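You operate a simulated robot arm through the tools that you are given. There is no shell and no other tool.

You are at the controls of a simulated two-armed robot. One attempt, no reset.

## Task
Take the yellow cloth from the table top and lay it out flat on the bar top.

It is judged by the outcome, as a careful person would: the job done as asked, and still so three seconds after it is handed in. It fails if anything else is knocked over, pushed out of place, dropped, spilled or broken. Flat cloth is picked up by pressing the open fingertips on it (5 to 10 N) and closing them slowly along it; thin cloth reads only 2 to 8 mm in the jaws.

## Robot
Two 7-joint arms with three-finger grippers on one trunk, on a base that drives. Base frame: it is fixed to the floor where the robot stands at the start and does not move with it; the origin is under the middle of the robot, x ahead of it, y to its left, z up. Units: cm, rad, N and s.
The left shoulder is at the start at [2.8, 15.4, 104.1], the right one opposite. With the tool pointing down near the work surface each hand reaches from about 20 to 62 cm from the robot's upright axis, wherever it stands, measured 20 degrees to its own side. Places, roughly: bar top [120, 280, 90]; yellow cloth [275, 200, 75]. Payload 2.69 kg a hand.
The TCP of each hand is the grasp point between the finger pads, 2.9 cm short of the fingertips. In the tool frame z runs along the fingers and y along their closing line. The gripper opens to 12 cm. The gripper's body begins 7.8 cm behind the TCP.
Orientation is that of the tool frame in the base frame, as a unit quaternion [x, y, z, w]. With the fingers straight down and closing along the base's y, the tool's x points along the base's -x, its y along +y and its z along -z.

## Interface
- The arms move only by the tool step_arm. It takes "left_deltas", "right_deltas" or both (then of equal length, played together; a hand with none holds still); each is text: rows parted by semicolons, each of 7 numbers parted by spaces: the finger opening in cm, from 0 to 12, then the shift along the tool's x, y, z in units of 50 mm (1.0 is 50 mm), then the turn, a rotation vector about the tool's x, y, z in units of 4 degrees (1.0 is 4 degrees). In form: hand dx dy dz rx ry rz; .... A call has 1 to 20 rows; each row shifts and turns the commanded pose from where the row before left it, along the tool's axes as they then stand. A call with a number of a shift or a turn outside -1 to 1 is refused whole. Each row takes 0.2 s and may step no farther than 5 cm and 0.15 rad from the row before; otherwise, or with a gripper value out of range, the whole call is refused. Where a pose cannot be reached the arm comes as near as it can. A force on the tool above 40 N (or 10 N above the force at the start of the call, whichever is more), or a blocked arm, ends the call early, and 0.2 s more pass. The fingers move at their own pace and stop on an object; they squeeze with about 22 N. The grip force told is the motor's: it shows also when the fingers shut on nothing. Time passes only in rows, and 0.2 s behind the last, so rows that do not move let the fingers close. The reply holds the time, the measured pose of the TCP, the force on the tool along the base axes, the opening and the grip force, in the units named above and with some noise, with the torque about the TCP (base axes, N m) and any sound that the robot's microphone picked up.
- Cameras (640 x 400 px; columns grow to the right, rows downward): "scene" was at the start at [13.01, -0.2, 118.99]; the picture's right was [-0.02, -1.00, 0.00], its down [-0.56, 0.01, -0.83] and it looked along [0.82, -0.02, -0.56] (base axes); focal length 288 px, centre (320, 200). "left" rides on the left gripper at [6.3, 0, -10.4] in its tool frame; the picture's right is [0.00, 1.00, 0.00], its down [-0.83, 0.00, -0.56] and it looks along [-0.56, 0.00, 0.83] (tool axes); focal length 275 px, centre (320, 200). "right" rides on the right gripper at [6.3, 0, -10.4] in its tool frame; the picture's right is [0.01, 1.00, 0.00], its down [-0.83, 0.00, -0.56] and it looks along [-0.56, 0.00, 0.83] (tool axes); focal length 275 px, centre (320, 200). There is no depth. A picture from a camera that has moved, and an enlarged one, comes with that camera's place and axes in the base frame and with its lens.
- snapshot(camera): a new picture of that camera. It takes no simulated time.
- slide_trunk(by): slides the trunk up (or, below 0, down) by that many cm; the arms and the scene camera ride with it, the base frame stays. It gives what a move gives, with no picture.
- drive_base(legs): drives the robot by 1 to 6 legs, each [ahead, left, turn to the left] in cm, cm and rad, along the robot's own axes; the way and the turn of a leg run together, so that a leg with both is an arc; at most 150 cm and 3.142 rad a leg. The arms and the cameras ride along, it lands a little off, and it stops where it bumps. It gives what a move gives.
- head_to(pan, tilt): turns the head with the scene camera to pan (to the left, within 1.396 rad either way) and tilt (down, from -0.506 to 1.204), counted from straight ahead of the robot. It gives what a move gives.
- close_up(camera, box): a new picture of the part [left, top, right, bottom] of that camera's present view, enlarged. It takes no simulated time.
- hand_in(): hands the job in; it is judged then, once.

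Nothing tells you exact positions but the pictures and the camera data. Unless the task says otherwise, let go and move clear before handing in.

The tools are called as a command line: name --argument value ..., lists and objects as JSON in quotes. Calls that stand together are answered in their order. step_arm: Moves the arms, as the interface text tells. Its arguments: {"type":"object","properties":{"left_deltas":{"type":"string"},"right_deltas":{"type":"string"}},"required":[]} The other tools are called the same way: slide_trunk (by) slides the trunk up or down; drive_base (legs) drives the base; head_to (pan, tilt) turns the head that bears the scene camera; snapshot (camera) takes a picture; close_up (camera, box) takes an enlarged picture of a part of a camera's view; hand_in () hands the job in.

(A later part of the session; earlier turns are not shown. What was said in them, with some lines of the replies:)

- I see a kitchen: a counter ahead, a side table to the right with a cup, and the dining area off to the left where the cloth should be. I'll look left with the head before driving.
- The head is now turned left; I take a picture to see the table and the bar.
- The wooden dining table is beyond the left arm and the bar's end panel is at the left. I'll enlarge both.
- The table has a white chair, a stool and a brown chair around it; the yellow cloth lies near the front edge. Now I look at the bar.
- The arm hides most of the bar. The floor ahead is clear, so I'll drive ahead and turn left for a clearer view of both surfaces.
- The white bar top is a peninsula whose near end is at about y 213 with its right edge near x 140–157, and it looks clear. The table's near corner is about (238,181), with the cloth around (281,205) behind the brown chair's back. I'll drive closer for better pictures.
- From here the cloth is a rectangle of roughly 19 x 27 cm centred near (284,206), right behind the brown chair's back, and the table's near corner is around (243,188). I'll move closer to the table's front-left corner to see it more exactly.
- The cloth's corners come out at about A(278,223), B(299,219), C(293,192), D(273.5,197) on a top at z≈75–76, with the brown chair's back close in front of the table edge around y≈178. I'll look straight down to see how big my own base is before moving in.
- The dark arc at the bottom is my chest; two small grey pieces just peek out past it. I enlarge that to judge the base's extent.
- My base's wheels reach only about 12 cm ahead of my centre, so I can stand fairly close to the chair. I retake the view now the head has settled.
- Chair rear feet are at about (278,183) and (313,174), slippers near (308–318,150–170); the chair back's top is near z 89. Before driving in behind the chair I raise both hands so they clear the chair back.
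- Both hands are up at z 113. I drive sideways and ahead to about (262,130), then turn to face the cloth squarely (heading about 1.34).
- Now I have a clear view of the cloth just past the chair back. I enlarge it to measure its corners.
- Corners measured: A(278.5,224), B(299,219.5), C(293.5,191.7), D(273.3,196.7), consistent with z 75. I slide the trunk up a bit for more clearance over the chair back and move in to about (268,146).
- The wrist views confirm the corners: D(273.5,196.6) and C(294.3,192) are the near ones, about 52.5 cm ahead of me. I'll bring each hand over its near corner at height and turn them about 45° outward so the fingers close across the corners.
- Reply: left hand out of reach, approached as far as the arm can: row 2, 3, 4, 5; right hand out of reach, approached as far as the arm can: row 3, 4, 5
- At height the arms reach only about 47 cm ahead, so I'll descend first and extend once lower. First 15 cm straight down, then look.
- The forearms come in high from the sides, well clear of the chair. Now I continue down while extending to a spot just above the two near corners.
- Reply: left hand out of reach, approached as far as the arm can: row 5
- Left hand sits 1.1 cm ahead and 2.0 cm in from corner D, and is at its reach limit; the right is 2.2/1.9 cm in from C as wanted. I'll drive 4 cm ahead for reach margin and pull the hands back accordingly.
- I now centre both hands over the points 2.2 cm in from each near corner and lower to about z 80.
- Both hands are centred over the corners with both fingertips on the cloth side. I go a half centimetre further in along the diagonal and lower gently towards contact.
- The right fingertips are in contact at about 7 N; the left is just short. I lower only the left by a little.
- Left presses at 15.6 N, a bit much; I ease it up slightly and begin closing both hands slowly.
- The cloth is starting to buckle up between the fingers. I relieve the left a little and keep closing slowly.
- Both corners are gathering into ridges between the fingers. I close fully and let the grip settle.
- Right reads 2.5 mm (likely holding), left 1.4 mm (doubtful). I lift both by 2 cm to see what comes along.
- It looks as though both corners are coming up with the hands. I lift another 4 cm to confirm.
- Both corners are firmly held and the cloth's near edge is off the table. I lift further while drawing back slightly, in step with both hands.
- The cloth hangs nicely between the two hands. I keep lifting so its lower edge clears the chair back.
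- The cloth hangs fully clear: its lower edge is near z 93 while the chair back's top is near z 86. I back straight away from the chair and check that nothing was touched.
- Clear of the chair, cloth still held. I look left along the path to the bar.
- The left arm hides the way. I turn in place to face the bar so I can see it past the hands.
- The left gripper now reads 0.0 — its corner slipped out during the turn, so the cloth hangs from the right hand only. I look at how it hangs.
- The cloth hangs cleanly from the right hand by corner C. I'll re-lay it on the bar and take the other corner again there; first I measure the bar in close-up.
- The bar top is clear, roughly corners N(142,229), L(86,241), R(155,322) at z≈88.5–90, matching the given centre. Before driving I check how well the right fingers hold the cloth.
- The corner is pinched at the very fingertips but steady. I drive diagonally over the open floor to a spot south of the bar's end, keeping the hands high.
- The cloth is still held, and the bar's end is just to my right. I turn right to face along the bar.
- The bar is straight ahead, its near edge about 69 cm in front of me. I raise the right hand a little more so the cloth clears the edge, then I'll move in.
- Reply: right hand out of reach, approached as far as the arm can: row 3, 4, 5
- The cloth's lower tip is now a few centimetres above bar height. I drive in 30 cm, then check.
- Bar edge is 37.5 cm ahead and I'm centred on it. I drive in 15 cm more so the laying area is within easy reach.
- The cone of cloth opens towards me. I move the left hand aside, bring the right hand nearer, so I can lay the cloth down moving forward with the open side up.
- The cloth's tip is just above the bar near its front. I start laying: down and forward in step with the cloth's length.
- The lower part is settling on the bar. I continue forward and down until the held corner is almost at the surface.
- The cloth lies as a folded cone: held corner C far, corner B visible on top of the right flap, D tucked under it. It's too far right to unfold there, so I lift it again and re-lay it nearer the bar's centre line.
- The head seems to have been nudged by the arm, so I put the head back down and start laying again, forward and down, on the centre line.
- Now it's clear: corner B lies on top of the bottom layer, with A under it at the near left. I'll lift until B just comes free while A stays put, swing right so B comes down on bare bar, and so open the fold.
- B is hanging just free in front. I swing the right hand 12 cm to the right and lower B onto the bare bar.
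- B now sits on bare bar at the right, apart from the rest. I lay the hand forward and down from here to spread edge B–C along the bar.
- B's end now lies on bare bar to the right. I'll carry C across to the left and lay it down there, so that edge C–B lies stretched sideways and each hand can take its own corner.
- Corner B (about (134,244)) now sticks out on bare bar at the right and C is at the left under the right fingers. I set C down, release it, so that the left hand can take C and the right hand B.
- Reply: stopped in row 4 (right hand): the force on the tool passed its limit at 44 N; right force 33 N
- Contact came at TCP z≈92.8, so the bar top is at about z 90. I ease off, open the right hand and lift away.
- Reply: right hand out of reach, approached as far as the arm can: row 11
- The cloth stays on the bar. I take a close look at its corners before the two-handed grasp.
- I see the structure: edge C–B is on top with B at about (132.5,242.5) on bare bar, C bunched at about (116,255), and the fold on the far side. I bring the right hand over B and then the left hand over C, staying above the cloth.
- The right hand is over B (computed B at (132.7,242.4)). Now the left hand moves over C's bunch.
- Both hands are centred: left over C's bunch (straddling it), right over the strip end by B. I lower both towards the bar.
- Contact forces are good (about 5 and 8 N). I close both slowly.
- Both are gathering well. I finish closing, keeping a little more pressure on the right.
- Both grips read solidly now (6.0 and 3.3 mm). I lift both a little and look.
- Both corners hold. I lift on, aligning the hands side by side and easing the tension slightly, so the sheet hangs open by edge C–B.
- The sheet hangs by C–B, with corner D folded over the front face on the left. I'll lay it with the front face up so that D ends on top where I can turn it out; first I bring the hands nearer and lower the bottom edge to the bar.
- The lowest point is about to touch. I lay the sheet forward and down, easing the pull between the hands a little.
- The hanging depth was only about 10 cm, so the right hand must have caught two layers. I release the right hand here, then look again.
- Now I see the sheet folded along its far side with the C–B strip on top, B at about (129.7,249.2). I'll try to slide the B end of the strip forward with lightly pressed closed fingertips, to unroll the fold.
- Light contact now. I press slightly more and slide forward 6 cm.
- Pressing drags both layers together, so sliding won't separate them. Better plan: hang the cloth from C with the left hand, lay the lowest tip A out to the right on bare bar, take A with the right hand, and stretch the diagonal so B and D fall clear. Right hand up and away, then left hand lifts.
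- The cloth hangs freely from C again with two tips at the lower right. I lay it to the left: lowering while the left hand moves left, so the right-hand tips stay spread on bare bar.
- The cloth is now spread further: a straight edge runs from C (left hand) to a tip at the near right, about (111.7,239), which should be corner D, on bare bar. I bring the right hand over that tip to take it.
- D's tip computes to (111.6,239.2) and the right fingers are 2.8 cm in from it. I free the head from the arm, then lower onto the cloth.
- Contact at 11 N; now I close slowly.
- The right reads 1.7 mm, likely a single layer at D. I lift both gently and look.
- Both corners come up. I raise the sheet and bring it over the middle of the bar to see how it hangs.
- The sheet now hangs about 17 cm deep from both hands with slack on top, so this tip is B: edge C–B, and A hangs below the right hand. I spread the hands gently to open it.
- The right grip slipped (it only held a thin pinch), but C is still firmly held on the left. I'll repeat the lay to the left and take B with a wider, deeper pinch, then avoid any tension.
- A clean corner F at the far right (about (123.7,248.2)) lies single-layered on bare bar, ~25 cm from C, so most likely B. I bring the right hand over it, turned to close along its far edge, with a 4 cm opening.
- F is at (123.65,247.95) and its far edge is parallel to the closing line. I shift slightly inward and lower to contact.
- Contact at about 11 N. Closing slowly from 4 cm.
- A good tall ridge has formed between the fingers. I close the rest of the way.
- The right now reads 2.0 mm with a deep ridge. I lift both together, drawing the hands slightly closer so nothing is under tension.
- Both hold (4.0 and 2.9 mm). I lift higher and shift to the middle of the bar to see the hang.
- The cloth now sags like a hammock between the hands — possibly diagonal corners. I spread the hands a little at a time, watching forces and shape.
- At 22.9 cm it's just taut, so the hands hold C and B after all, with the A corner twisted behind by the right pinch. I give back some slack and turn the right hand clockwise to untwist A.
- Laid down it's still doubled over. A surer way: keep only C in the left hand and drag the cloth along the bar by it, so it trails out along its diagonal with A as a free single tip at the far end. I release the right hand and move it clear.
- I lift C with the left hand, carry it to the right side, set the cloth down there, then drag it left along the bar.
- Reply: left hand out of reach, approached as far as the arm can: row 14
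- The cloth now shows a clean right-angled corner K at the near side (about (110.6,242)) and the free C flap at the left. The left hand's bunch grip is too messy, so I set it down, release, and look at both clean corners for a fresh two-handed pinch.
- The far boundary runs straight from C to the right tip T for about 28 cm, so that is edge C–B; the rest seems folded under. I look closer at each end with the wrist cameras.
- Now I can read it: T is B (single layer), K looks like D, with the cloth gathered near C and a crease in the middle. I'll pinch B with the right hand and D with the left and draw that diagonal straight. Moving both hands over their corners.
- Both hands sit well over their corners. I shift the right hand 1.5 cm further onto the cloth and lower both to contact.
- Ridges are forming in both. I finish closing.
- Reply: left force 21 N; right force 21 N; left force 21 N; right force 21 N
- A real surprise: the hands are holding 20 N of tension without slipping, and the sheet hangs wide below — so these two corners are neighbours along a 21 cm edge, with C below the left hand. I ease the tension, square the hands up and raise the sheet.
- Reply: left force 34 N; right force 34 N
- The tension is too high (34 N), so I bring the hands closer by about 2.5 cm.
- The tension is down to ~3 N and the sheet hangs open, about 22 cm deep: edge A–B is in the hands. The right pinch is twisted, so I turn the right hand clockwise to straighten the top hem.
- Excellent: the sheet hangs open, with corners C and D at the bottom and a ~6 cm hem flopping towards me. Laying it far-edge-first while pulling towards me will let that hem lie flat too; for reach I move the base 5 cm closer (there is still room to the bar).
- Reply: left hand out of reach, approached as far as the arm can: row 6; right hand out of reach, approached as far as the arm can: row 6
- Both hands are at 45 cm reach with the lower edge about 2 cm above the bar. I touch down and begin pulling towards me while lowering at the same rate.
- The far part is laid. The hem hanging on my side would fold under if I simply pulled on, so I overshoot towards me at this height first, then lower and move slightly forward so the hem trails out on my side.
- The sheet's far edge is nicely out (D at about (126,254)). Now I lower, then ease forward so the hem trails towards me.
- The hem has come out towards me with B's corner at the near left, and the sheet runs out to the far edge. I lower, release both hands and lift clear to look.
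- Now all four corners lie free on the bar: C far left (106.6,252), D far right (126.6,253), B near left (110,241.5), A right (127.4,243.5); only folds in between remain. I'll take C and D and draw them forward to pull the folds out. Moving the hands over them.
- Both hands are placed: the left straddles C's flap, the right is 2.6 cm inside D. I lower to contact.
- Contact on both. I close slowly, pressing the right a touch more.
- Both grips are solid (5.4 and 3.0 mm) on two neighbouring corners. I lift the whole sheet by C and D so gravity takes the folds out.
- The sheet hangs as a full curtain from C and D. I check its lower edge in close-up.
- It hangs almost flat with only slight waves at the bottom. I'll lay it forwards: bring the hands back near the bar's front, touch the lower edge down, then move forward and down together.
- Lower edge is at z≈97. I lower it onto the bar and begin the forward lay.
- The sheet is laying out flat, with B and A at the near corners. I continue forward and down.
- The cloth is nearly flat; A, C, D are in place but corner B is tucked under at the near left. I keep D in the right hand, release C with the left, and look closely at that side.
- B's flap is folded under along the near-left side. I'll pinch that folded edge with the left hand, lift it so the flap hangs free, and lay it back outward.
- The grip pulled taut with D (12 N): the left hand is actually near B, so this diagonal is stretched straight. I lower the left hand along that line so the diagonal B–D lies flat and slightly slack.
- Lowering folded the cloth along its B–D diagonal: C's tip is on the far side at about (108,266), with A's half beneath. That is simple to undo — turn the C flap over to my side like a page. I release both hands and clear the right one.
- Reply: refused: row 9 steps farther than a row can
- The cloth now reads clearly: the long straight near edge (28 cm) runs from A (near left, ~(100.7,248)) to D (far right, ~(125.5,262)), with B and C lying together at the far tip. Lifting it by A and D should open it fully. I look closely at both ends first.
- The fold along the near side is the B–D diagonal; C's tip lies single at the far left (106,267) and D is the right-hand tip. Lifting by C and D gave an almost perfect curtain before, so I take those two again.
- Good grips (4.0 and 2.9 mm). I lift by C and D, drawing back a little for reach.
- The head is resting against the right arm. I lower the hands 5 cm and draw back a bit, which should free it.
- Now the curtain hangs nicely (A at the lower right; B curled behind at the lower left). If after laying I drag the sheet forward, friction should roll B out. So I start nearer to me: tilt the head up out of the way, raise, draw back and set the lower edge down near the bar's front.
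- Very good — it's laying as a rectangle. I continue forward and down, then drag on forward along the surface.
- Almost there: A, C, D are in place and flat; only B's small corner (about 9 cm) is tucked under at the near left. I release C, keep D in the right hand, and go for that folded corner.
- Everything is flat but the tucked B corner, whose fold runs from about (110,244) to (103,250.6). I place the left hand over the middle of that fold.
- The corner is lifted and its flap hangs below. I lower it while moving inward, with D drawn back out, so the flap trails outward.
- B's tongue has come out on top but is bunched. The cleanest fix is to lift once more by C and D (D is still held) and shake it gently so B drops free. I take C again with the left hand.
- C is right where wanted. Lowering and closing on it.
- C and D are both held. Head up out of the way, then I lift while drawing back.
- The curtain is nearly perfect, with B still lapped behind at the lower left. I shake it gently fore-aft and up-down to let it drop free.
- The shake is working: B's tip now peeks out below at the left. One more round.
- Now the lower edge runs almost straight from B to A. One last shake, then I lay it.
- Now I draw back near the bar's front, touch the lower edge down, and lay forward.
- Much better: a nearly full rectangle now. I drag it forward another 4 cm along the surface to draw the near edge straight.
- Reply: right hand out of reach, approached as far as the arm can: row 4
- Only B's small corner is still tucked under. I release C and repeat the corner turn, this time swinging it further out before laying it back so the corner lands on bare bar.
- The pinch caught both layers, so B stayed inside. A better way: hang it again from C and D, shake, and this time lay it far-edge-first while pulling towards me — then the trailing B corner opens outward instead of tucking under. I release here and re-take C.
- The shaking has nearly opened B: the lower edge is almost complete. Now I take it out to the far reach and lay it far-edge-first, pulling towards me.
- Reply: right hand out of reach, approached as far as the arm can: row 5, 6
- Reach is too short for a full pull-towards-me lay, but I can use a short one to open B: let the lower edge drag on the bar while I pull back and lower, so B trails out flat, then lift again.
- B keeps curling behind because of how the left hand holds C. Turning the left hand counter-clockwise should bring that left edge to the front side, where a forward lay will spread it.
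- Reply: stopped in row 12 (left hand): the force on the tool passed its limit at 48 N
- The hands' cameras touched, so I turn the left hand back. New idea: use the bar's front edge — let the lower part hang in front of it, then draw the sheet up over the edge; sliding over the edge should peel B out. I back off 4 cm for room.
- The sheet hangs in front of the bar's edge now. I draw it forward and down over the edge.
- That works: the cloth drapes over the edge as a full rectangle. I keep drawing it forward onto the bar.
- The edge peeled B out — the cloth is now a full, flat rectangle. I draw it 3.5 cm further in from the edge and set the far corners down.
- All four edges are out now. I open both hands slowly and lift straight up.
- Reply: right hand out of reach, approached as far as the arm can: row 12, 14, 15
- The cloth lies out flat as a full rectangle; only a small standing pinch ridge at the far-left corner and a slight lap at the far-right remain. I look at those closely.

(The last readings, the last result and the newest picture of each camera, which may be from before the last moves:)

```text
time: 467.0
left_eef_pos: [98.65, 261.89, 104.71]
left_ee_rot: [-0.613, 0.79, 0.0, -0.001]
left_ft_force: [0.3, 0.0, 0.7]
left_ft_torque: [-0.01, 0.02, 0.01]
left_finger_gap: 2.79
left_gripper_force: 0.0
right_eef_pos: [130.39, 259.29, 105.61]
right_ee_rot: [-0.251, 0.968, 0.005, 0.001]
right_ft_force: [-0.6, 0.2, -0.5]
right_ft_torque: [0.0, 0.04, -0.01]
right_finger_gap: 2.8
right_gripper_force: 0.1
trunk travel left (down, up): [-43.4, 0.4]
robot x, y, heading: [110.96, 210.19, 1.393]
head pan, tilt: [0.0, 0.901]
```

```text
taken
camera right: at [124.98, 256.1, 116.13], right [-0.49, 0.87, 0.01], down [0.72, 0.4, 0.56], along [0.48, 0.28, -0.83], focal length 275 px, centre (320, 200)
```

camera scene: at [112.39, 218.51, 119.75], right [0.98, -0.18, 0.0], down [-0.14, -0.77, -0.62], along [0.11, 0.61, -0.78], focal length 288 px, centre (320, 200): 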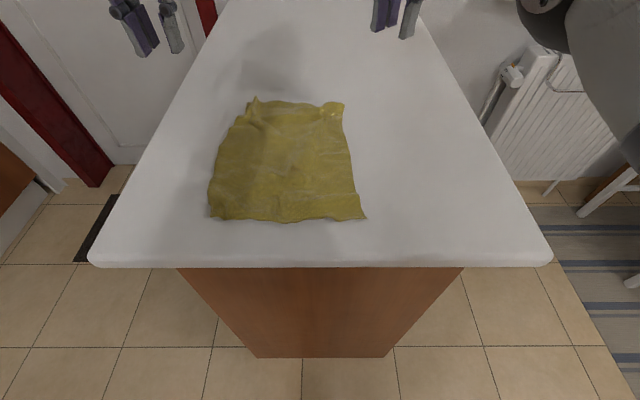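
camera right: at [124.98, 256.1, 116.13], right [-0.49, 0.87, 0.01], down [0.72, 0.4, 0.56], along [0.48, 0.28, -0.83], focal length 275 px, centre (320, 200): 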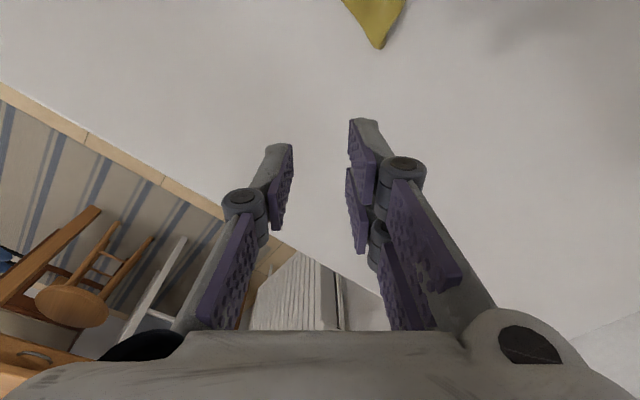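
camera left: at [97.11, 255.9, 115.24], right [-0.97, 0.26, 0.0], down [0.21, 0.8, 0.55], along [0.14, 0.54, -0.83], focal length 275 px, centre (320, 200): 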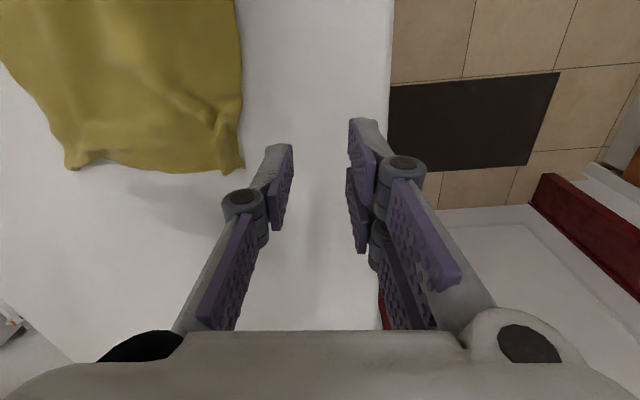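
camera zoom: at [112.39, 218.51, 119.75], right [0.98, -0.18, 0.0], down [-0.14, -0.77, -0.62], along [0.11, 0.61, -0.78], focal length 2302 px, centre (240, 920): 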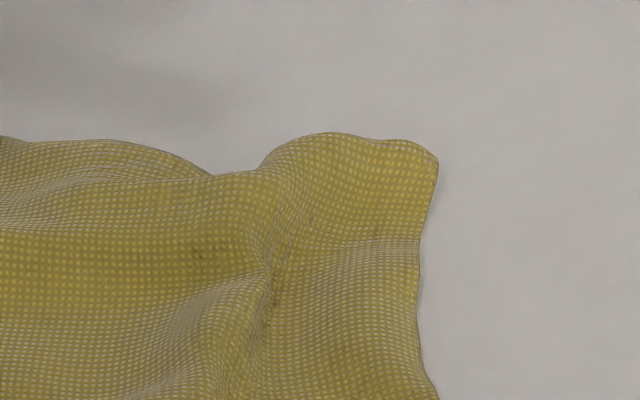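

Both far corners have small pinch marks. I'll smooth them by pressing lightly with closed fingertips and drawing each corner outward. First I move the base the 4.5 cm back in for reach and raise the hands.

drive_base --legs '[[4.5, 0, 0]]'

head_to --pan 0.0 --tilt 0.85

step_arm --left_deltas "2 0 0 0 0 0 0; 1 0 0 0 0 0 0; 0 0 0 0 0 0 0; 0 0 0 0 0 0 0" --right_deltas "2 0 0 0 0 0 0; 1 0 0 0 0 0 0; 0 0 0 0 0 0 0; 0 0 0 0 0 0 0"

snapshot --camera "left"

close_up --camera "scene" --box '[180, 80, 400, 250]'

```text
time: 467.9
left_eef_pos: [99.58, 266.47, 104.53]
left_ee_rot: [-0.612, 0.791, -0.001, -0.002]
left_ft_force: [-0.2, 0.7, -0.6]
left_ft_torque: [-0.05, 0.06, 0.0]
left_finger_gap: 2.79
left_gripper_force: 0.1
right_eef_pos: [131.16, 264.03, 105.48]
right_ee_rot: [-0.251, 0.968, 0.004, 0.0]
right_ft_force: [0.3, 0.8, -0.6]
right_ft_torque: [-0.11, 0.0, 0.01]
right_finger_gap: 2.8
right_gripper_force: 0.1
trunk travel left (down, up): [-43.4, 0.4]
robot x, y, heading: [111.65, 214.43, 1.392]
head pan, tilt: [0.0, 0.901]
```

```text
time: 468.6
left_eef_pos: [99.48, 266.22, 104.57]
left_ee_rot: [-0.612, 0.791, -0.001, -0.002]
left_ft_force: [-0.5, 0.3, 0.1]
left_ft_torque: [-0.01, 0.02, -0.02]
left_finger_gap: 2.81
left_gripper_force: 0.0
right_eef_pos: [131.05, 263.7, 105.69]
right_ee_rot: [-0.251, 0.968, 0.006, 0.001]
right_ft_force: [-0.6, 1.1, 0.4]
right_ft_torque: [0.02, 0.01, -0.02]
right_finger_gap: 2.82
right_gripper_force: 0.2
trunk travel left (down, up): [-43.4, 0.4]
robot x, y, heading: [111.53, 214.53, 1.39]
head pan, tilt: [0.0, 0.85]
```

```text
time: 469.6
left_eef_pos: [99.58, 266.38, 104.69]
left_ee_rot: [-0.612, 0.791, 0.0, -0.001]
left_ft_force: [0.5, 0.7, 0.7]
left_ft_torque: [0.02, 0.01, 0.0]
left_finger_gap: 0.0
left_gripper_force: 21.7
right_eef_pos: [131.15, 263.84, 105.7]
right_ee_rot: [-0.251, 0.968, 0.005, 0.001]
right_ft_force: [0.2, 0.7, -0.8]
right_ft_torque: [0.02, 0.0, -0.01]
right_finger_gap: 0.0
right_gripper_force: 21.9
trunk travel left (down, up): [-43.4, 0.4]
robot x, y, heading: [111.4, 215.04, 1.388]
head pan, tilt: [0.0, 0.85]
```

```text
taken
camera left: at [97.91, 260.24, 115.23], right [-0.97, 0.26, 0.0], down [0.21, 0.8, 0.55], along [0.14, 0.54, -0.83], focal length 275 px, centre (320, 200)
```

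left: 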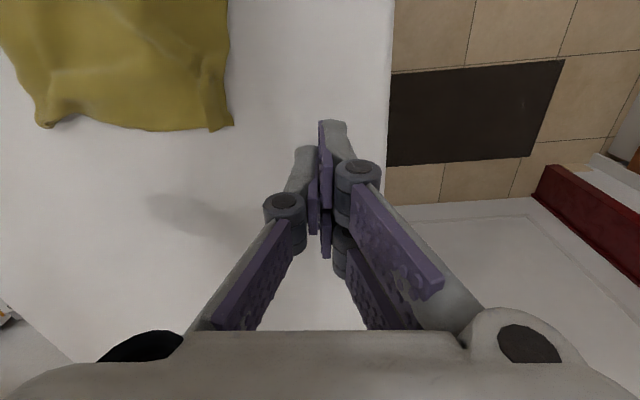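

```text
2.35 times, centred on (290, 165) of scene
camera zoom: at [113.23, 223.11, 120.14], right [0.98, -0.18, 0.0], down [-0.13, -0.74, -0.66], along [0.12, 0.65, -0.75], focal length 677 px, centre (391, 282)
```

zoom: 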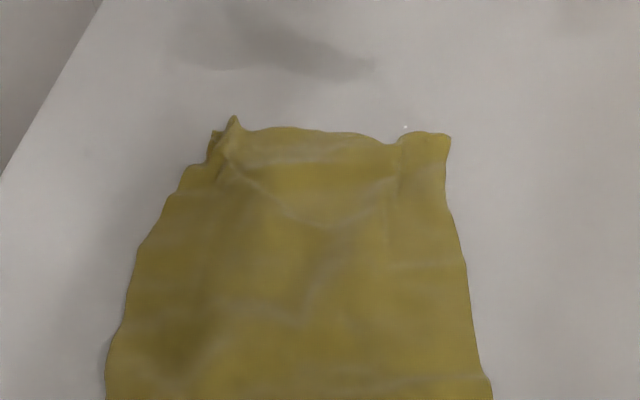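

step_arm --left_deltas "0 -0.08 -0.95 0 0 0 0; 0 -0.08 -0.95 0 0 0 0; 0 0 0 0.8 0 0 0; 0 0 0 0.8 0 0 0; 0 0 0 0.3 0 0 0; 0 0 0 0.1 0 0 0; 0 0 0 0.06 0 0 0; 0 0 0 0.06 0 0 0; 0 0 0 0 0 0 0"

snapshot --camera "left"

```text
time: 471.6
left_eef_pos: [108.92, 264.66, 94.02]
left_ee_rot: [-0.612, 0.791, 0.001, -0.001]
left_ft_force: [-0.6, 0.5, -0.4]
left_ft_torque: [0.0, -0.02, 0.03]
left_finger_gap: 0.0
left_gripper_force: 21.8
right_eef_pos: [131.18, 263.77, 105.73]
right_ee_rot: [-0.252, 0.968, 0.005, 0.0]
right_ft_force: [-0.2, -0.7, 0.8]
right_ft_torque: [-0.03, -0.02, 0.0]
right_finger_gap: 0.0
right_gripper_force: 22.3
trunk travel left (down, up): [-43.4, 0.4]
robot x, y, heading: [111.79, 214.56, 1.394]
head pan, tilt: [0.0, 0.85]
```

```text
taken
camera left: at [107.31, 258.64, 104.55], right [-0.97, 0.26, 0.0], down [0.21, 0.8, 0.55], along [0.14, 0.54, -0.83], focal length 275 px, centre (320, 200)
```

left: 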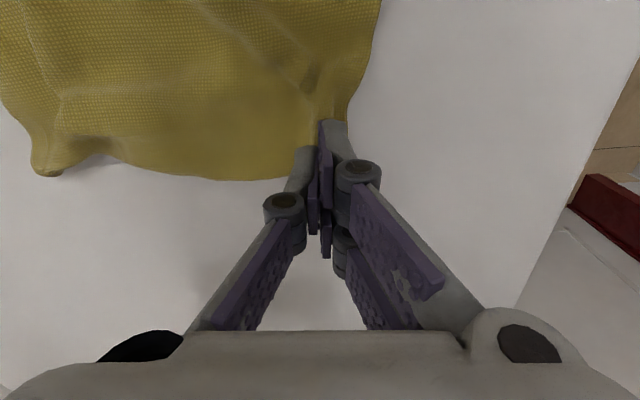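

step_arm --left_deltas "0 0 0 0.08 0 0 0; 0 0 0 0.06 0 0 0; 0 0 0 0.04 0 0 0; 0 0 0 0.02 0 0 0; 0 0 0 0 0 0 0"

```text
time: 472.8
left_eef_pos: [108.84, 264.55, 93.02]
left_ee_rot: [-0.612, 0.791, 0.0, -0.001]
left_ft_force: [0.1, -0.4, 0.9]
left_ft_torque: [0.01, -0.06, 0.01]
left_finger_gap: 0.0
left_gripper_force: 21.8
right_eef_pos: [131.13, 263.77, 105.79]
right_ee_rot: [-0.251, 0.968, 0.005, 0.001]
right_ft_force: [0.5, 0.2, 0.0]
right_ft_torque: [-0.01, -0.03, 0.02]
right_finger_gap: 0.02
right_gripper_force: 22.1
trunk travel left (down, up): [-43.4, 0.4]
robot x, y, heading: [111.88, 214.78, 1.391]
head pan, tilt: [0.0, 0.85]
```

step_arm --left_deltas "0 0 0 0.02 0 0 0; 0 -0.02 0.08 0 0 0 0; 0 -0.02 0.08 0 0 0 0; 0 -0.02 0.08 0 0 0 0; 0 -0.02 0.08 0 0 0 0; 0 -0.02 0.08 0 0 0 0; 0 -0.02 0.08 0 0 0 0; 0 0 0 0 0 0 0"

snapshot --camera "left"

```text
time: 474.6
left_eef_pos: [106.8, 265.72, 92.98]
left_ee_rot: [-0.612, 0.791, 0.0, -0.001]
left_ft_force: [-0.3, 0.8, -0.4]
left_ft_torque: [0.03, -0.02, -0.02]
left_finger_gap: 0.0
left_gripper_force: 22.2
right_eef_pos: [131.18, 263.77, 105.62]
right_ee_rot: [-0.251, 0.968, 0.005, 0.0]
right_ft_force: [-1.2, 0.2, 0.2]
right_ft_torque: [0.03, -0.02, -0.02]
right_finger_gap: 0.0
right_gripper_force: 22.6
trunk travel left (down, up): [-43.4, 0.4]
robot x, y, heading: [111.95, 214.67, 1.393]
head pan, tilt: [0.0, 0.85]
```

```text
taken
camera left: at [105.2, 259.8, 103.58], right [-0.97, 0.26, 0.0], down [0.21, 0.8, 0.55], along [0.14, 0.54, -0.83], focal length 275 px, centre (320, 200)
```

left: 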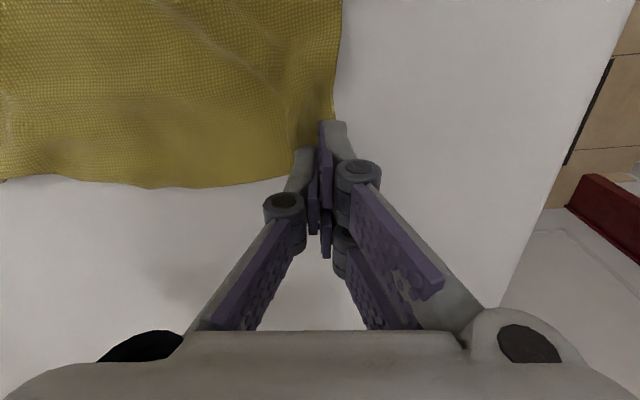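

The far-left ridge is smoothed out. I lift the left hand and do the same at the far-right corner with the right hand.

step_arm --left_deltas "0 0 0 -0.3 0 0 0; 0 0 0 -0.8 0 0 0; 0 0 0 -0.9 0 0 0; 0 0 0.6 0 0 0 0; 0 0 0.6 0 0 0 0; 0 0 0 0 0 0 0; 0 0 0 0 0 0 0; 0 0 0 0 0 0 0; 0 0 0 0 0 0 0; 0 0 0 0 0 0 0" --right_deltas "0 0 0 0 0 0 0; 0 0 0 0 0 0 0; 0 0.9 0.11 0 0 0 0; 0 0.9 0.11 0 0 0 0; 0 0 0 0.8 0 0 0; 0 0 0 0.8 0 0 0; 0 0 0 0.5 0 0 0; 0 0 0 0.16 0 0 0; 0 0 0 0.08 0 0 0; 0 0 0 0 0 0 0"

snapshot --camera "right"

close_up --camera "scene" --box '[180, 80, 400, 250]'

```text
time: 476.8
left_eef_pos: [100.84, 267.24, 102.85]
left_ee_rot: [-0.612, 0.79, 0.0, -0.001]
left_ft_force: [-1.1, 0.1, -0.6]
left_ft_torque: [0.0, -0.02, 0.01]
left_finger_gap: 0.0
left_gripper_force: 22.2
right_eef_pos: [121.74, 265.35, 95.63]
right_ee_rot: [-0.252, 0.968, 0.004, 0.001]
right_ft_force: [0.9, -0.5, 0.5]
right_ft_torque: [-0.04, -0.03, 0.0]
right_finger_gap: 0.0
right_gripper_force: 22.1
right hand out of reach, approached as far as the arm can: row 3, 4, 5, 6, 7, 9
trunk travel left (down, up): [-43.4, 0.4]
robot x, y, heading: [111.57, 214.86, 1.392]
head pan, tilt: [0.0, 0.85]
```

```text
taken
camera right: at [116.3, 262.11, 106.01], right [-0.49, 0.87, 0.01], down [0.72, 0.4, 0.56], along [0.48, 0.28, -0.83], focal length 275 px, centre (320, 200)
```

right: 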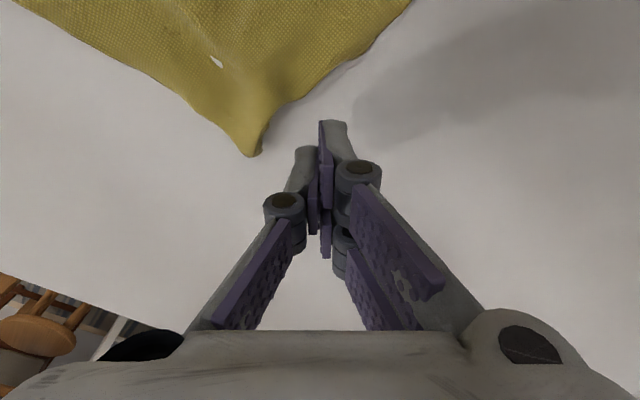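

```text
2.35 times, centred on (290, 165) of scene
camera zoom: at [113.23, 223.1, 120.14], right [0.98, -0.18, 0.0], down [-0.13, -0.74, -0.66], along [0.12, 0.65, -0.75], focal length 677 px, centre (391, 282)
```

zoom: 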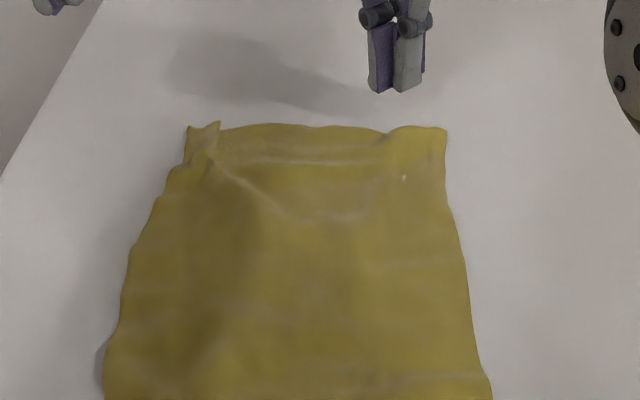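

step_arm --right_deltas "0 0 0 -0.3 0 0 0; 0 0.145 -0.486 0 0 0 0; 0 0.145 -0.486 0 0 0 0; 0 0 0 0 0 0 0"

snapshot --camera "right"

```text
time: 477.8
left_eef_pos: [100.85, 267.23, 102.77]
left_ee_rot: [-0.612, 0.791, 0.0, -0.001]
left_ft_force: [-0.4, 0.6, 0.4]
left_ft_torque: [-0.03, 0.0, 0.03]
left_finger_gap: 0.03
left_gripper_force: 22.1
right_eef_pos: [121.99, 264.91, 98.0]
right_ee_rot: [-0.251, 0.968, 0.005, 0.001]
right_ft_force: [-0.2, 0.5, 0.3]
right_ft_torque: [0.0, -0.01, 0.0]
right_finger_gap: 0.0
right_gripper_force: 21.8
right hand out of reach, approached as far as the arm can: row 2, 3
trunk travel left (down, up): [-43.4, 0.4]
robot x, y, heading: [112.12, 214.78, 1.389]
head pan, tilt: [0.0, 0.85]
```

```text
taken
camera right: at [116.55, 261.66, 108.45], right [-0.49, 0.87, 0.01], down [0.72, 0.4, 0.56], along [0.48, 0.28, -0.83], focal length 275 px, centre (320, 200)
```

right: 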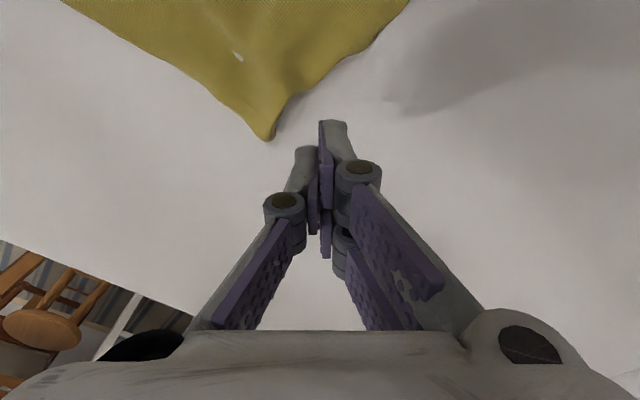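

step_arm --right_deltas "0 0.13 -0.153 0 0 0 0; 0 0.13 -0.153 0 0 0 0; 0 0.13 -0.153 0 0 0 0; 0 0.13 -0.153 0 0 0 0; 0 0 0 0 0 0 0"

snapshot --camera "right"

```text
time: 479.0
left_eef_pos: [100.9, 267.27, 102.83]
left_ee_rot: [-0.612, 0.791, 0.0, -0.002]
left_ft_force: [-0.2, -0.4, -0.2]
left_ft_torque: [-0.01, 0.01, 0.02]
left_finger_gap: 0.02
left_gripper_force: 22.4
right_eef_pos: [120.37, 264.4, 98.68]
right_ee_rot: [-0.251, 0.968, 0.005, 0.001]
right_ft_force: [0.1, -0.1, 0.6]
right_ft_torque: [0.03, -0.01, -0.01]
right_finger_gap: 0.02
right_gripper_force: 21.9
right hand out of reach, approached as far as the arm can: row 1, 2, 3, 4
trunk travel left (down, up): [-43.4, 0.4]
robot x, y, heading: [111.97, 214.42, 1.387]
head pan, tilt: [0.0, 0.85]
```

```text
taken
camera right: at [114.94, 261.09, 109.16], right [-0.49, 0.87, 0.01], down [0.72, 0.4, 0.56], along [0.48, 0.28, -0.83], focal length 275 px, centre (320, 200)
```

right: 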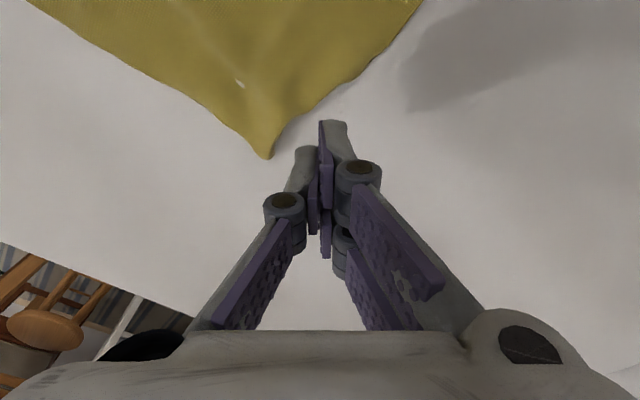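

step_arm --right_deltas "0 0.15 -0.18 -0.1 0 0 0; 0 0.15 -0.18 0 0 0 0; 0 0.15 -0.18 0 0 0 0; 0 0.15 -0.18 0 0 0 0; 0 0.15 -0.18 0 0 0 0; 0 0 0 0 0 0 0"

```text
time: 480.4
left_eef_pos: [100.95, 267.23, 102.81]
left_ee_rot: [-0.612, 0.791, 0.001, -0.001]
left_ft_force: [0.3, 0.2, -0.4]
left_ft_torque: [-0.03, -0.02, -0.04]
left_finger_gap: 0.0
left_gripper_force: 22.4
right_eef_pos: [119.72, 263.94, 99.65]
right_ee_rot: [-0.252, 0.968, 0.005, 0.001]
right_ft_force: [-0.5, 0.2, -0.1]
right_ft_torque: [-0.02, 0.01, 0.01]
right_finger_gap: 0.01
right_gripper_force: 22.2
right hand out of reach, approached as far as the arm can: row 1, 2, 3, 4, 5
trunk travel left (down, up): [-43.4, 0.4]
robot x, y, heading: [111.61, 214.61, 1.395]
head pan, tilt: [0.0, 0.85]
```

step_arm --right_deltas "0 0 0 -0.8 0 0 0; 0 0 0 -0.8 0 0 0; 0 -0.5 -0.4 0 0 0 0; 0 -0.5 -0.4 0 0 0 0; 0 0 0 0 0 0 0"

snapshot --camera "scene"

```text
time: 481.6
left_eef_pos: [100.93, 267.22, 102.8]
left_ee_rot: [-0.612, 0.791, 0.0, -0.001]
left_ft_force: [0.4, -0.4, 0.2]
left_ft_torque: [0.02, 0.01, 0.01]
left_finger_gap: 0.0
left_gripper_force: 22.4
right_eef_pos: [125.19, 262.88, 106.24]
right_ee_rot: [-0.251, 0.968, 0.005, 0.001]
right_ft_force: [0.7, 0.5, 0.3]
right_ft_torque: [0.01, -0.01, 0.01]
right_finger_gap: 0.0
right_gripper_force: 22.0
right hand out of reach, approached as far as the arm can: row 1, 2, 3, 4
trunk travel left (down, up): [-43.4, 0.4]
robot x, y, heading: [111.68, 214.56, 1.394]
head pan, tilt: [0.0, 0.85]
```

```text
taken
camera scene: at [113.21, 223.1, 120.14], right [0.98, -0.18, 0.0], down [-0.13, -0.74, -0.66], along [0.12, 0.65, -0.75], focal length 288 px, centre (320, 200)
```

scene: 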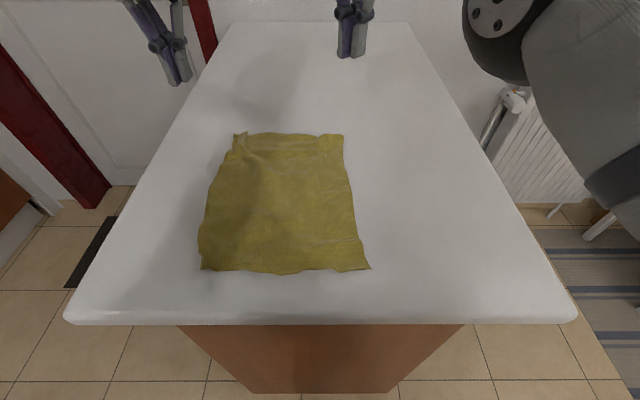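

The cloth lies as a neat flat rectangle on the bar. I check it closely once more.

close_up --camera "scene" --box '[180, 110, 390, 290]'

close_up --camera "scene" --box '[220, 120, 360, 180]'

```text
2.22 times, centred on (285, 200) of scene
camera zoom: at [113.21, 223.1, 120.14], right [0.98, -0.18, 0.0], down [-0.13, -0.74, -0.66], along [0.12, 0.65, -0.75], focal length 639 px, centre (398, 200)
```

zoom: 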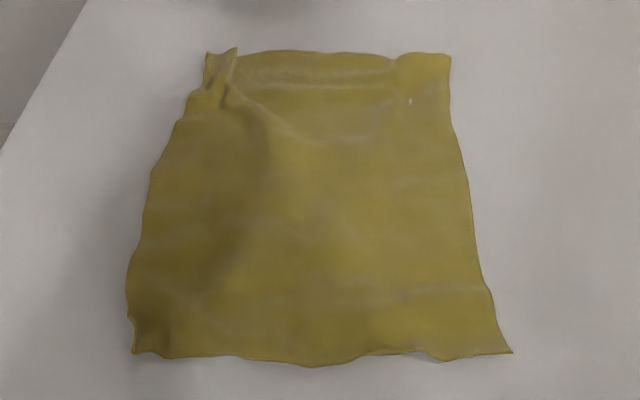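

```text
4.57 times, centred on (290, 150) of scene
camera zoom: at [113.21, 223.1, 120.14], right [0.98, -0.18, 0.0], down [-0.13, -0.74, -0.66], along [0.12, 0.65, -0.75], focal length 1315 px, centre (457, 429)
```

zoom: 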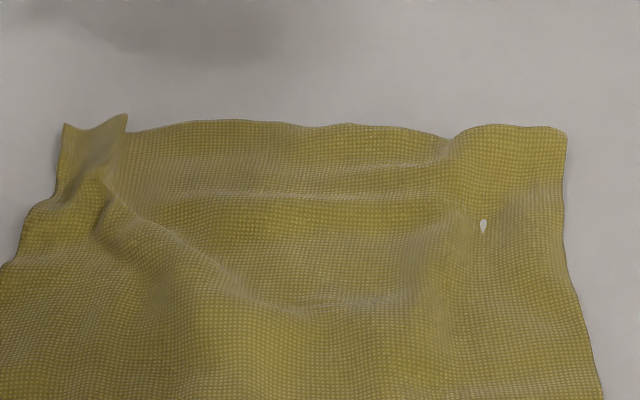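

One small ridge is left by the far-left corner; I press and draw it out once more, lightly.

step_arm --left_deltas "0 0.135 -0.635 0 0 0 0; 0 0.135 -0.635 0 0 0 0; 0 0 0 0.8 0 0 0; 0 0 0 0.7 0 0 0; 0 0 0 0.25 0 0 0; 0 0 0 0.1 0 0 0; 0 0 0 0.05 0 0 0; 0 0 0 0.04 0 0 0; 0 0 0 0 0 0 0"

snapshot --camera "left"

```text
time: 483.6
left_eef_pos: [106.64, 264.33, 93.31]
left_ee_rot: [-0.612, 0.791, 0.0, -0.001]
left_ft_force: [0.0, 0.2, 0.0]
left_ft_torque: [-0.01, -0.01, 0.03]
left_finger_gap: 0.0
left_gripper_force: 21.5
right_eef_pos: [125.21, 262.83, 106.21]
right_ee_rot: [-0.252, 0.968, 0.004, 0.001]
right_ft_force: [-0.3, -0.2, -1.3]
right_ft_torque: [-0.02, 0.0, -0.02]
right_finger_gap: 0.01
right_gripper_force: 21.9
trunk travel left (down, up): [-43.4, 0.4]
robot x, y, heading: [111.85, 214.93, 1.391]
head pan, tilt: [0.0, 0.85]
```

```text
taken
camera left: at [105.03, 258.33, 103.8], right [-0.97, 0.26, 0.0], down [0.21, 0.8, 0.55], along [0.14, 0.54, -0.83], focal length 275 px, centre (320, 200)
```

left: 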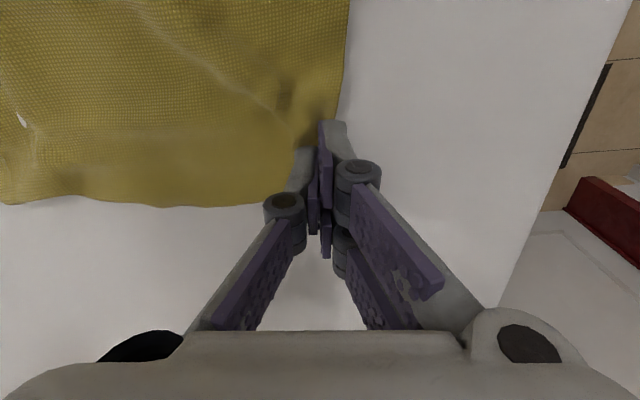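

step_arm --left_deltas "0 0 0 0.04 0 0 0; 0 0 0 0.03 0 0 0; 0 0 0 0.015 0 0 0; 0 -0.02 0.07 0 0 0 0; 0 -0.02 0.07 0 0 0 0; 0 -0.02 0.07 0 0 0 0; 0 -0.02 0.07 0 0 0 0; 0 -0.02 0.07 0 0 0 0; 0 0 0 0 0 0 0; 0 0 0 -0.3 0 0 0; 0 0 0 -0.8 0 0 0; 0 0 0 -0.9 0 0 0; 0 0 0.6 -0.3 0 0 0; 0 0 0.6 0 0 0 0; 0 0 0 0 0 0 0"

close_up --camera "scene" --box '[180, 110, 390, 290]'

close_up --camera "scene" --box '[220, 120, 360, 180]'

```text
time: 486.8
left_eef_pos: [99.29, 266.77, 104.58]
left_ee_rot: [-0.611, 0.791, 0.0, -0.001]
left_ft_force: [-0.1, 0.3, 0.7]
left_ft_torque: [0.0, 0.0, -0.02]
left_finger_gap: 0.0
left_gripper_force: 22.1
right_eef_pos: [125.09, 262.96, 106.23]
right_ee_rot: [-0.252, 0.968, 0.004, 0.001]
right_ft_force: [0.0, -0.2, -0.3]
right_ft_torque: [-0.02, -0.05, -0.02]
right_finger_gap: 0.01
right_gripper_force: 21.7
trunk travel left (down, up): [-43.4, 0.4]
robot x, y, heading: [111.86, 214.46, 1.391]
head pan, tilt: [0.0, 0.85]
```

```text
2.22 times, centred on (285, 200) of scene
camera zoom: at [113.24, 223.1, 120.14], right [0.98, -0.18, 0.0], down [-0.13, -0.74, -0.66], along [0.12, 0.65, -0.75], focal length 639 px, centre (398, 200)
```

zoom: 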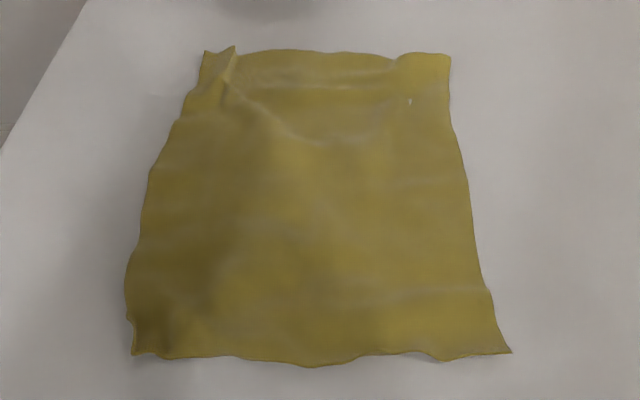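

```text
4.57 times, centred on (290, 150) of scene
camera zoom: at [113.24, 223.1, 120.14], right [0.98, -0.18, 0.0], down [-0.13, -0.74, -0.66], along [0.12, 0.65, -0.75], focal length 1315 px, centre (457, 429)
```

zoom: 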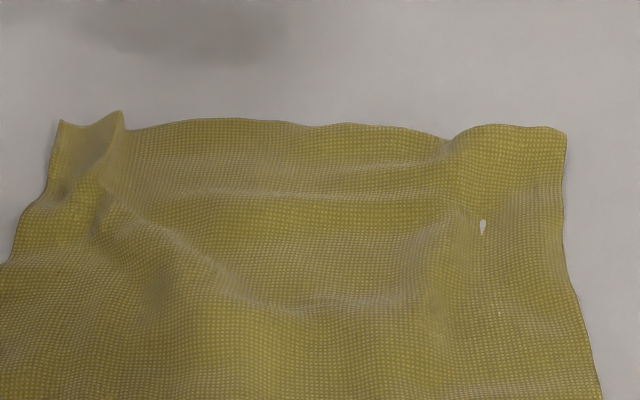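

The cloth is spread flat with all four corners out. I raise the hands and back the robot clear of the bar.

step_arm --left_deltas "0 0 0 -0.8 0 0 0; 0 0 0 -0.6 0 0 0; 0 0 0 0 0 0 0" --right_deltas "0 0 0 -0.6 0 0 0; 0 0 0 -0.4 0 0 0; 0 0 0 0 0 0 0"

drive_base --legs '[[-45, 0, 0]]'

head_to --pan 0.0 --tilt 0.5

snapshot --camera "scene"

close_up --camera "scene" --box '[200, 100, 420, 230]'

```text
time: 487.6
left_eef_pos: [99.41, 266.95, 111.51]
left_ee_rot: [-0.612, 0.791, -0.001, -0.001]
left_ft_force: [-0.7, 0.9, 0.3]
left_ft_torque: [0.04, -0.03, 0.01]
left_finger_gap: 0.02
left_gripper_force: 22.2
right_eef_pos: [125.55, 261.53, 109.93]
right_ee_rot: [-0.252, 0.968, 0.006, 0.001]
right_ft_force: [0.7, -0.3, 0.7]
right_ft_torque: [-0.02, 0.03, 0.01]
right_finger_gap: 0.0
right_gripper_force: 22.3
right hand out of reach, approached as far as the arm can: row 1, 2
trunk travel left (down, up): [-43.4, 0.4]
robot x, y, heading: [111.83, 214.66, 1.393]
head pan, tilt: [0.0, 0.85]
```

```text
time: 490.3
left_eef_pos: [91.58, 222.99, 111.56]
left_ee_rot: [-0.611, 0.792, 0.0, 0.0]
left_ft_force: [-0.8, 0.4, 0.6]
left_ft_torque: [0.06, -0.01, 0.03]
left_finger_gap: 0.02
left_gripper_force: 22.1
right_eef_pos: [117.65, 217.55, 109.82]
right_ee_rot: [-0.249, 0.969, 0.007, 0.001]
right_ft_force: [-0.4, -0.6, 0.5]
right_ft_torque: [0.04, 0.0, -0.03]
right_finger_gap: 0.01
right_gripper_force: 21.8
trunk travel left (down, up): [-43.4, 0.4]
robot x, y, heading: [103.58, 171.02, 1.392]
head pan, tilt: [0.0, 0.85]
```

```text
time: 491.1
left_eef_pos: [91.68, 222.95, 111.45]
left_ee_rot: [-0.61, 0.792, 0.0, -0.001]
left_ft_force: [0.2, -0.3, -0.1]
left_ft_torque: [-0.03, 0.0, 0.02]
left_finger_gap: 0.0
left_gripper_force: 22.2
right_eef_pos: [117.78, 217.8, 109.81]
right_ee_rot: [-0.249, 0.968, 0.005, 0.0]
right_ft_force: [-0.1, -0.3, -0.5]
right_ft_torque: [0.0, -0.04, -0.01]
right_finger_gap: 0.0
right_gripper_force: 22.1
trunk travel left (down, up): [-43.4, 0.4]
robot x, y, heading: [103.63, 170.73, 1.384]
head pan, tilt: [0.0, 0.499]
```

```text
taken
camera scene: at [105.44, 180.47, 123.13], right [0.98, -0.18, 0.0], down [-0.09, -0.47, -0.88], along [0.16, 0.86, -0.48], focal length 288 px, centre (320, 200)
```

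scene: 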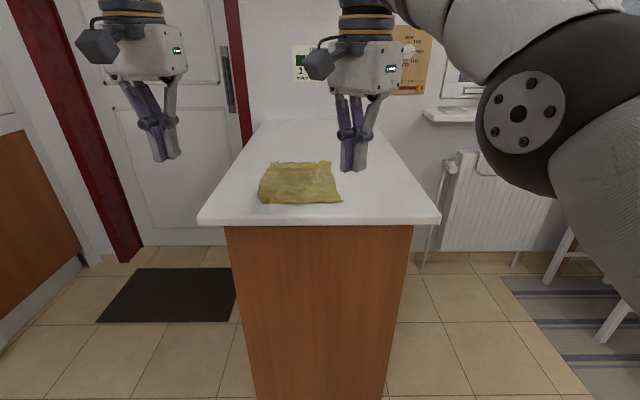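

```text
2.91 times, centred on (310, 165) of scene
camera zoom: at [105.44, 180.47, 123.13], right [0.98, -0.18, 0.0], down [-0.09, -0.47, -0.88], along [0.16, 0.86, -0.48], focal length 837 px, centre (349, 302)
```

zoom: 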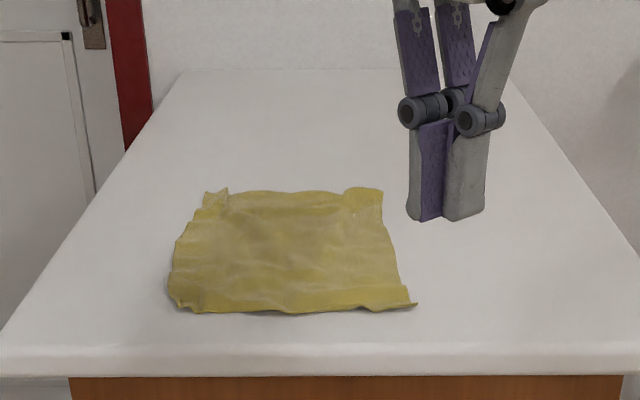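

The cloth lies flat and whole on the bar, well inside its edges, and the robot is clear. One last look towards the table to be sure nothing there was disturbed.

head_to --pan -1.0 --tilt 0.3

snapshot --camera "scene"

```text
time: 492.4
left_eef_pos: [91.66, 222.97, 111.46]
left_ee_rot: [-0.61, 0.792, 0.0, -0.001]
left_ft_force: [0.6, -0.2, -0.6]
left_ft_torque: [-0.01, 0.02, 0.01]
left_finger_gap: 0.0
left_gripper_force: 22.1
right_eef_pos: [117.66, 217.52, 109.91]
right_ee_rot: [-0.249, 0.968, 0.006, 0.001]
right_ft_force: [1.6, -0.4, -1.0]
right_ft_torque: [-0.02, 0.01, 0.05]
right_finger_gap: 0.03
right_gripper_force: 21.9
trunk travel left (down, up): [-43.4, 0.4]
robot x, y, heading: [103.54, 170.92, 1.389]
head pan, tilt: [-1.0, 0.3]
```

```text
taken
camera scene: at [112.41, 175.04, 124.97], right [0.38, -0.93, 0.0], down [-0.27, -0.11, -0.96], along [0.88, 0.36, -0.3], focal length 288 px, centre (320, 200)
```

scene: 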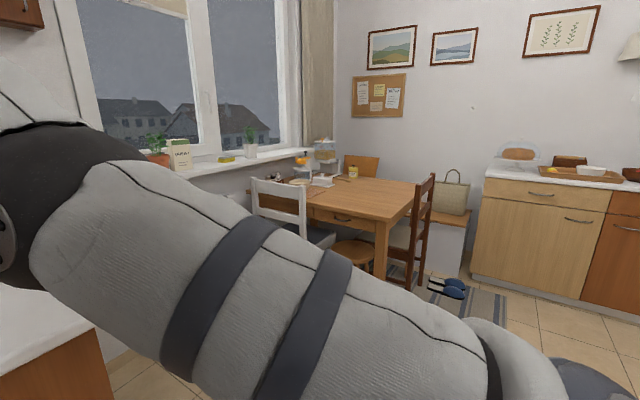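

The table, chairs, stool, slippers and everything on the table and sill are where they were, and the cloth lies flat on the bar with both hands clear. I hand the job in.

hand_in

```text
The job is handed in.
```

The yellow cloth is laid out flat on the bar top, and I handed the job in with both hands clear.

- **Cloth:** it lies as a full rectangle with all four corners out, a few centimetres in from the bar's front edge. The far-left and far-right corners keep slight ripples from the grip. I smoothed the left one; the right arm couldn't get into position to do the other.
- **How it went:** one corner slipped from the left hand on the way over. The cloth arrived bunched and took many regrasps on the bar to open out. It was never dropped.
- **Surroundings:** in a last look from a distance, the table, chairs, stool, slippers, window sill and side counter appeared undisturbed. I did not check them up close.
- **Contacts:** the arms nudged the robot's own head a few times, and the two hand cameras touched once. I saw no contact with the furniture.
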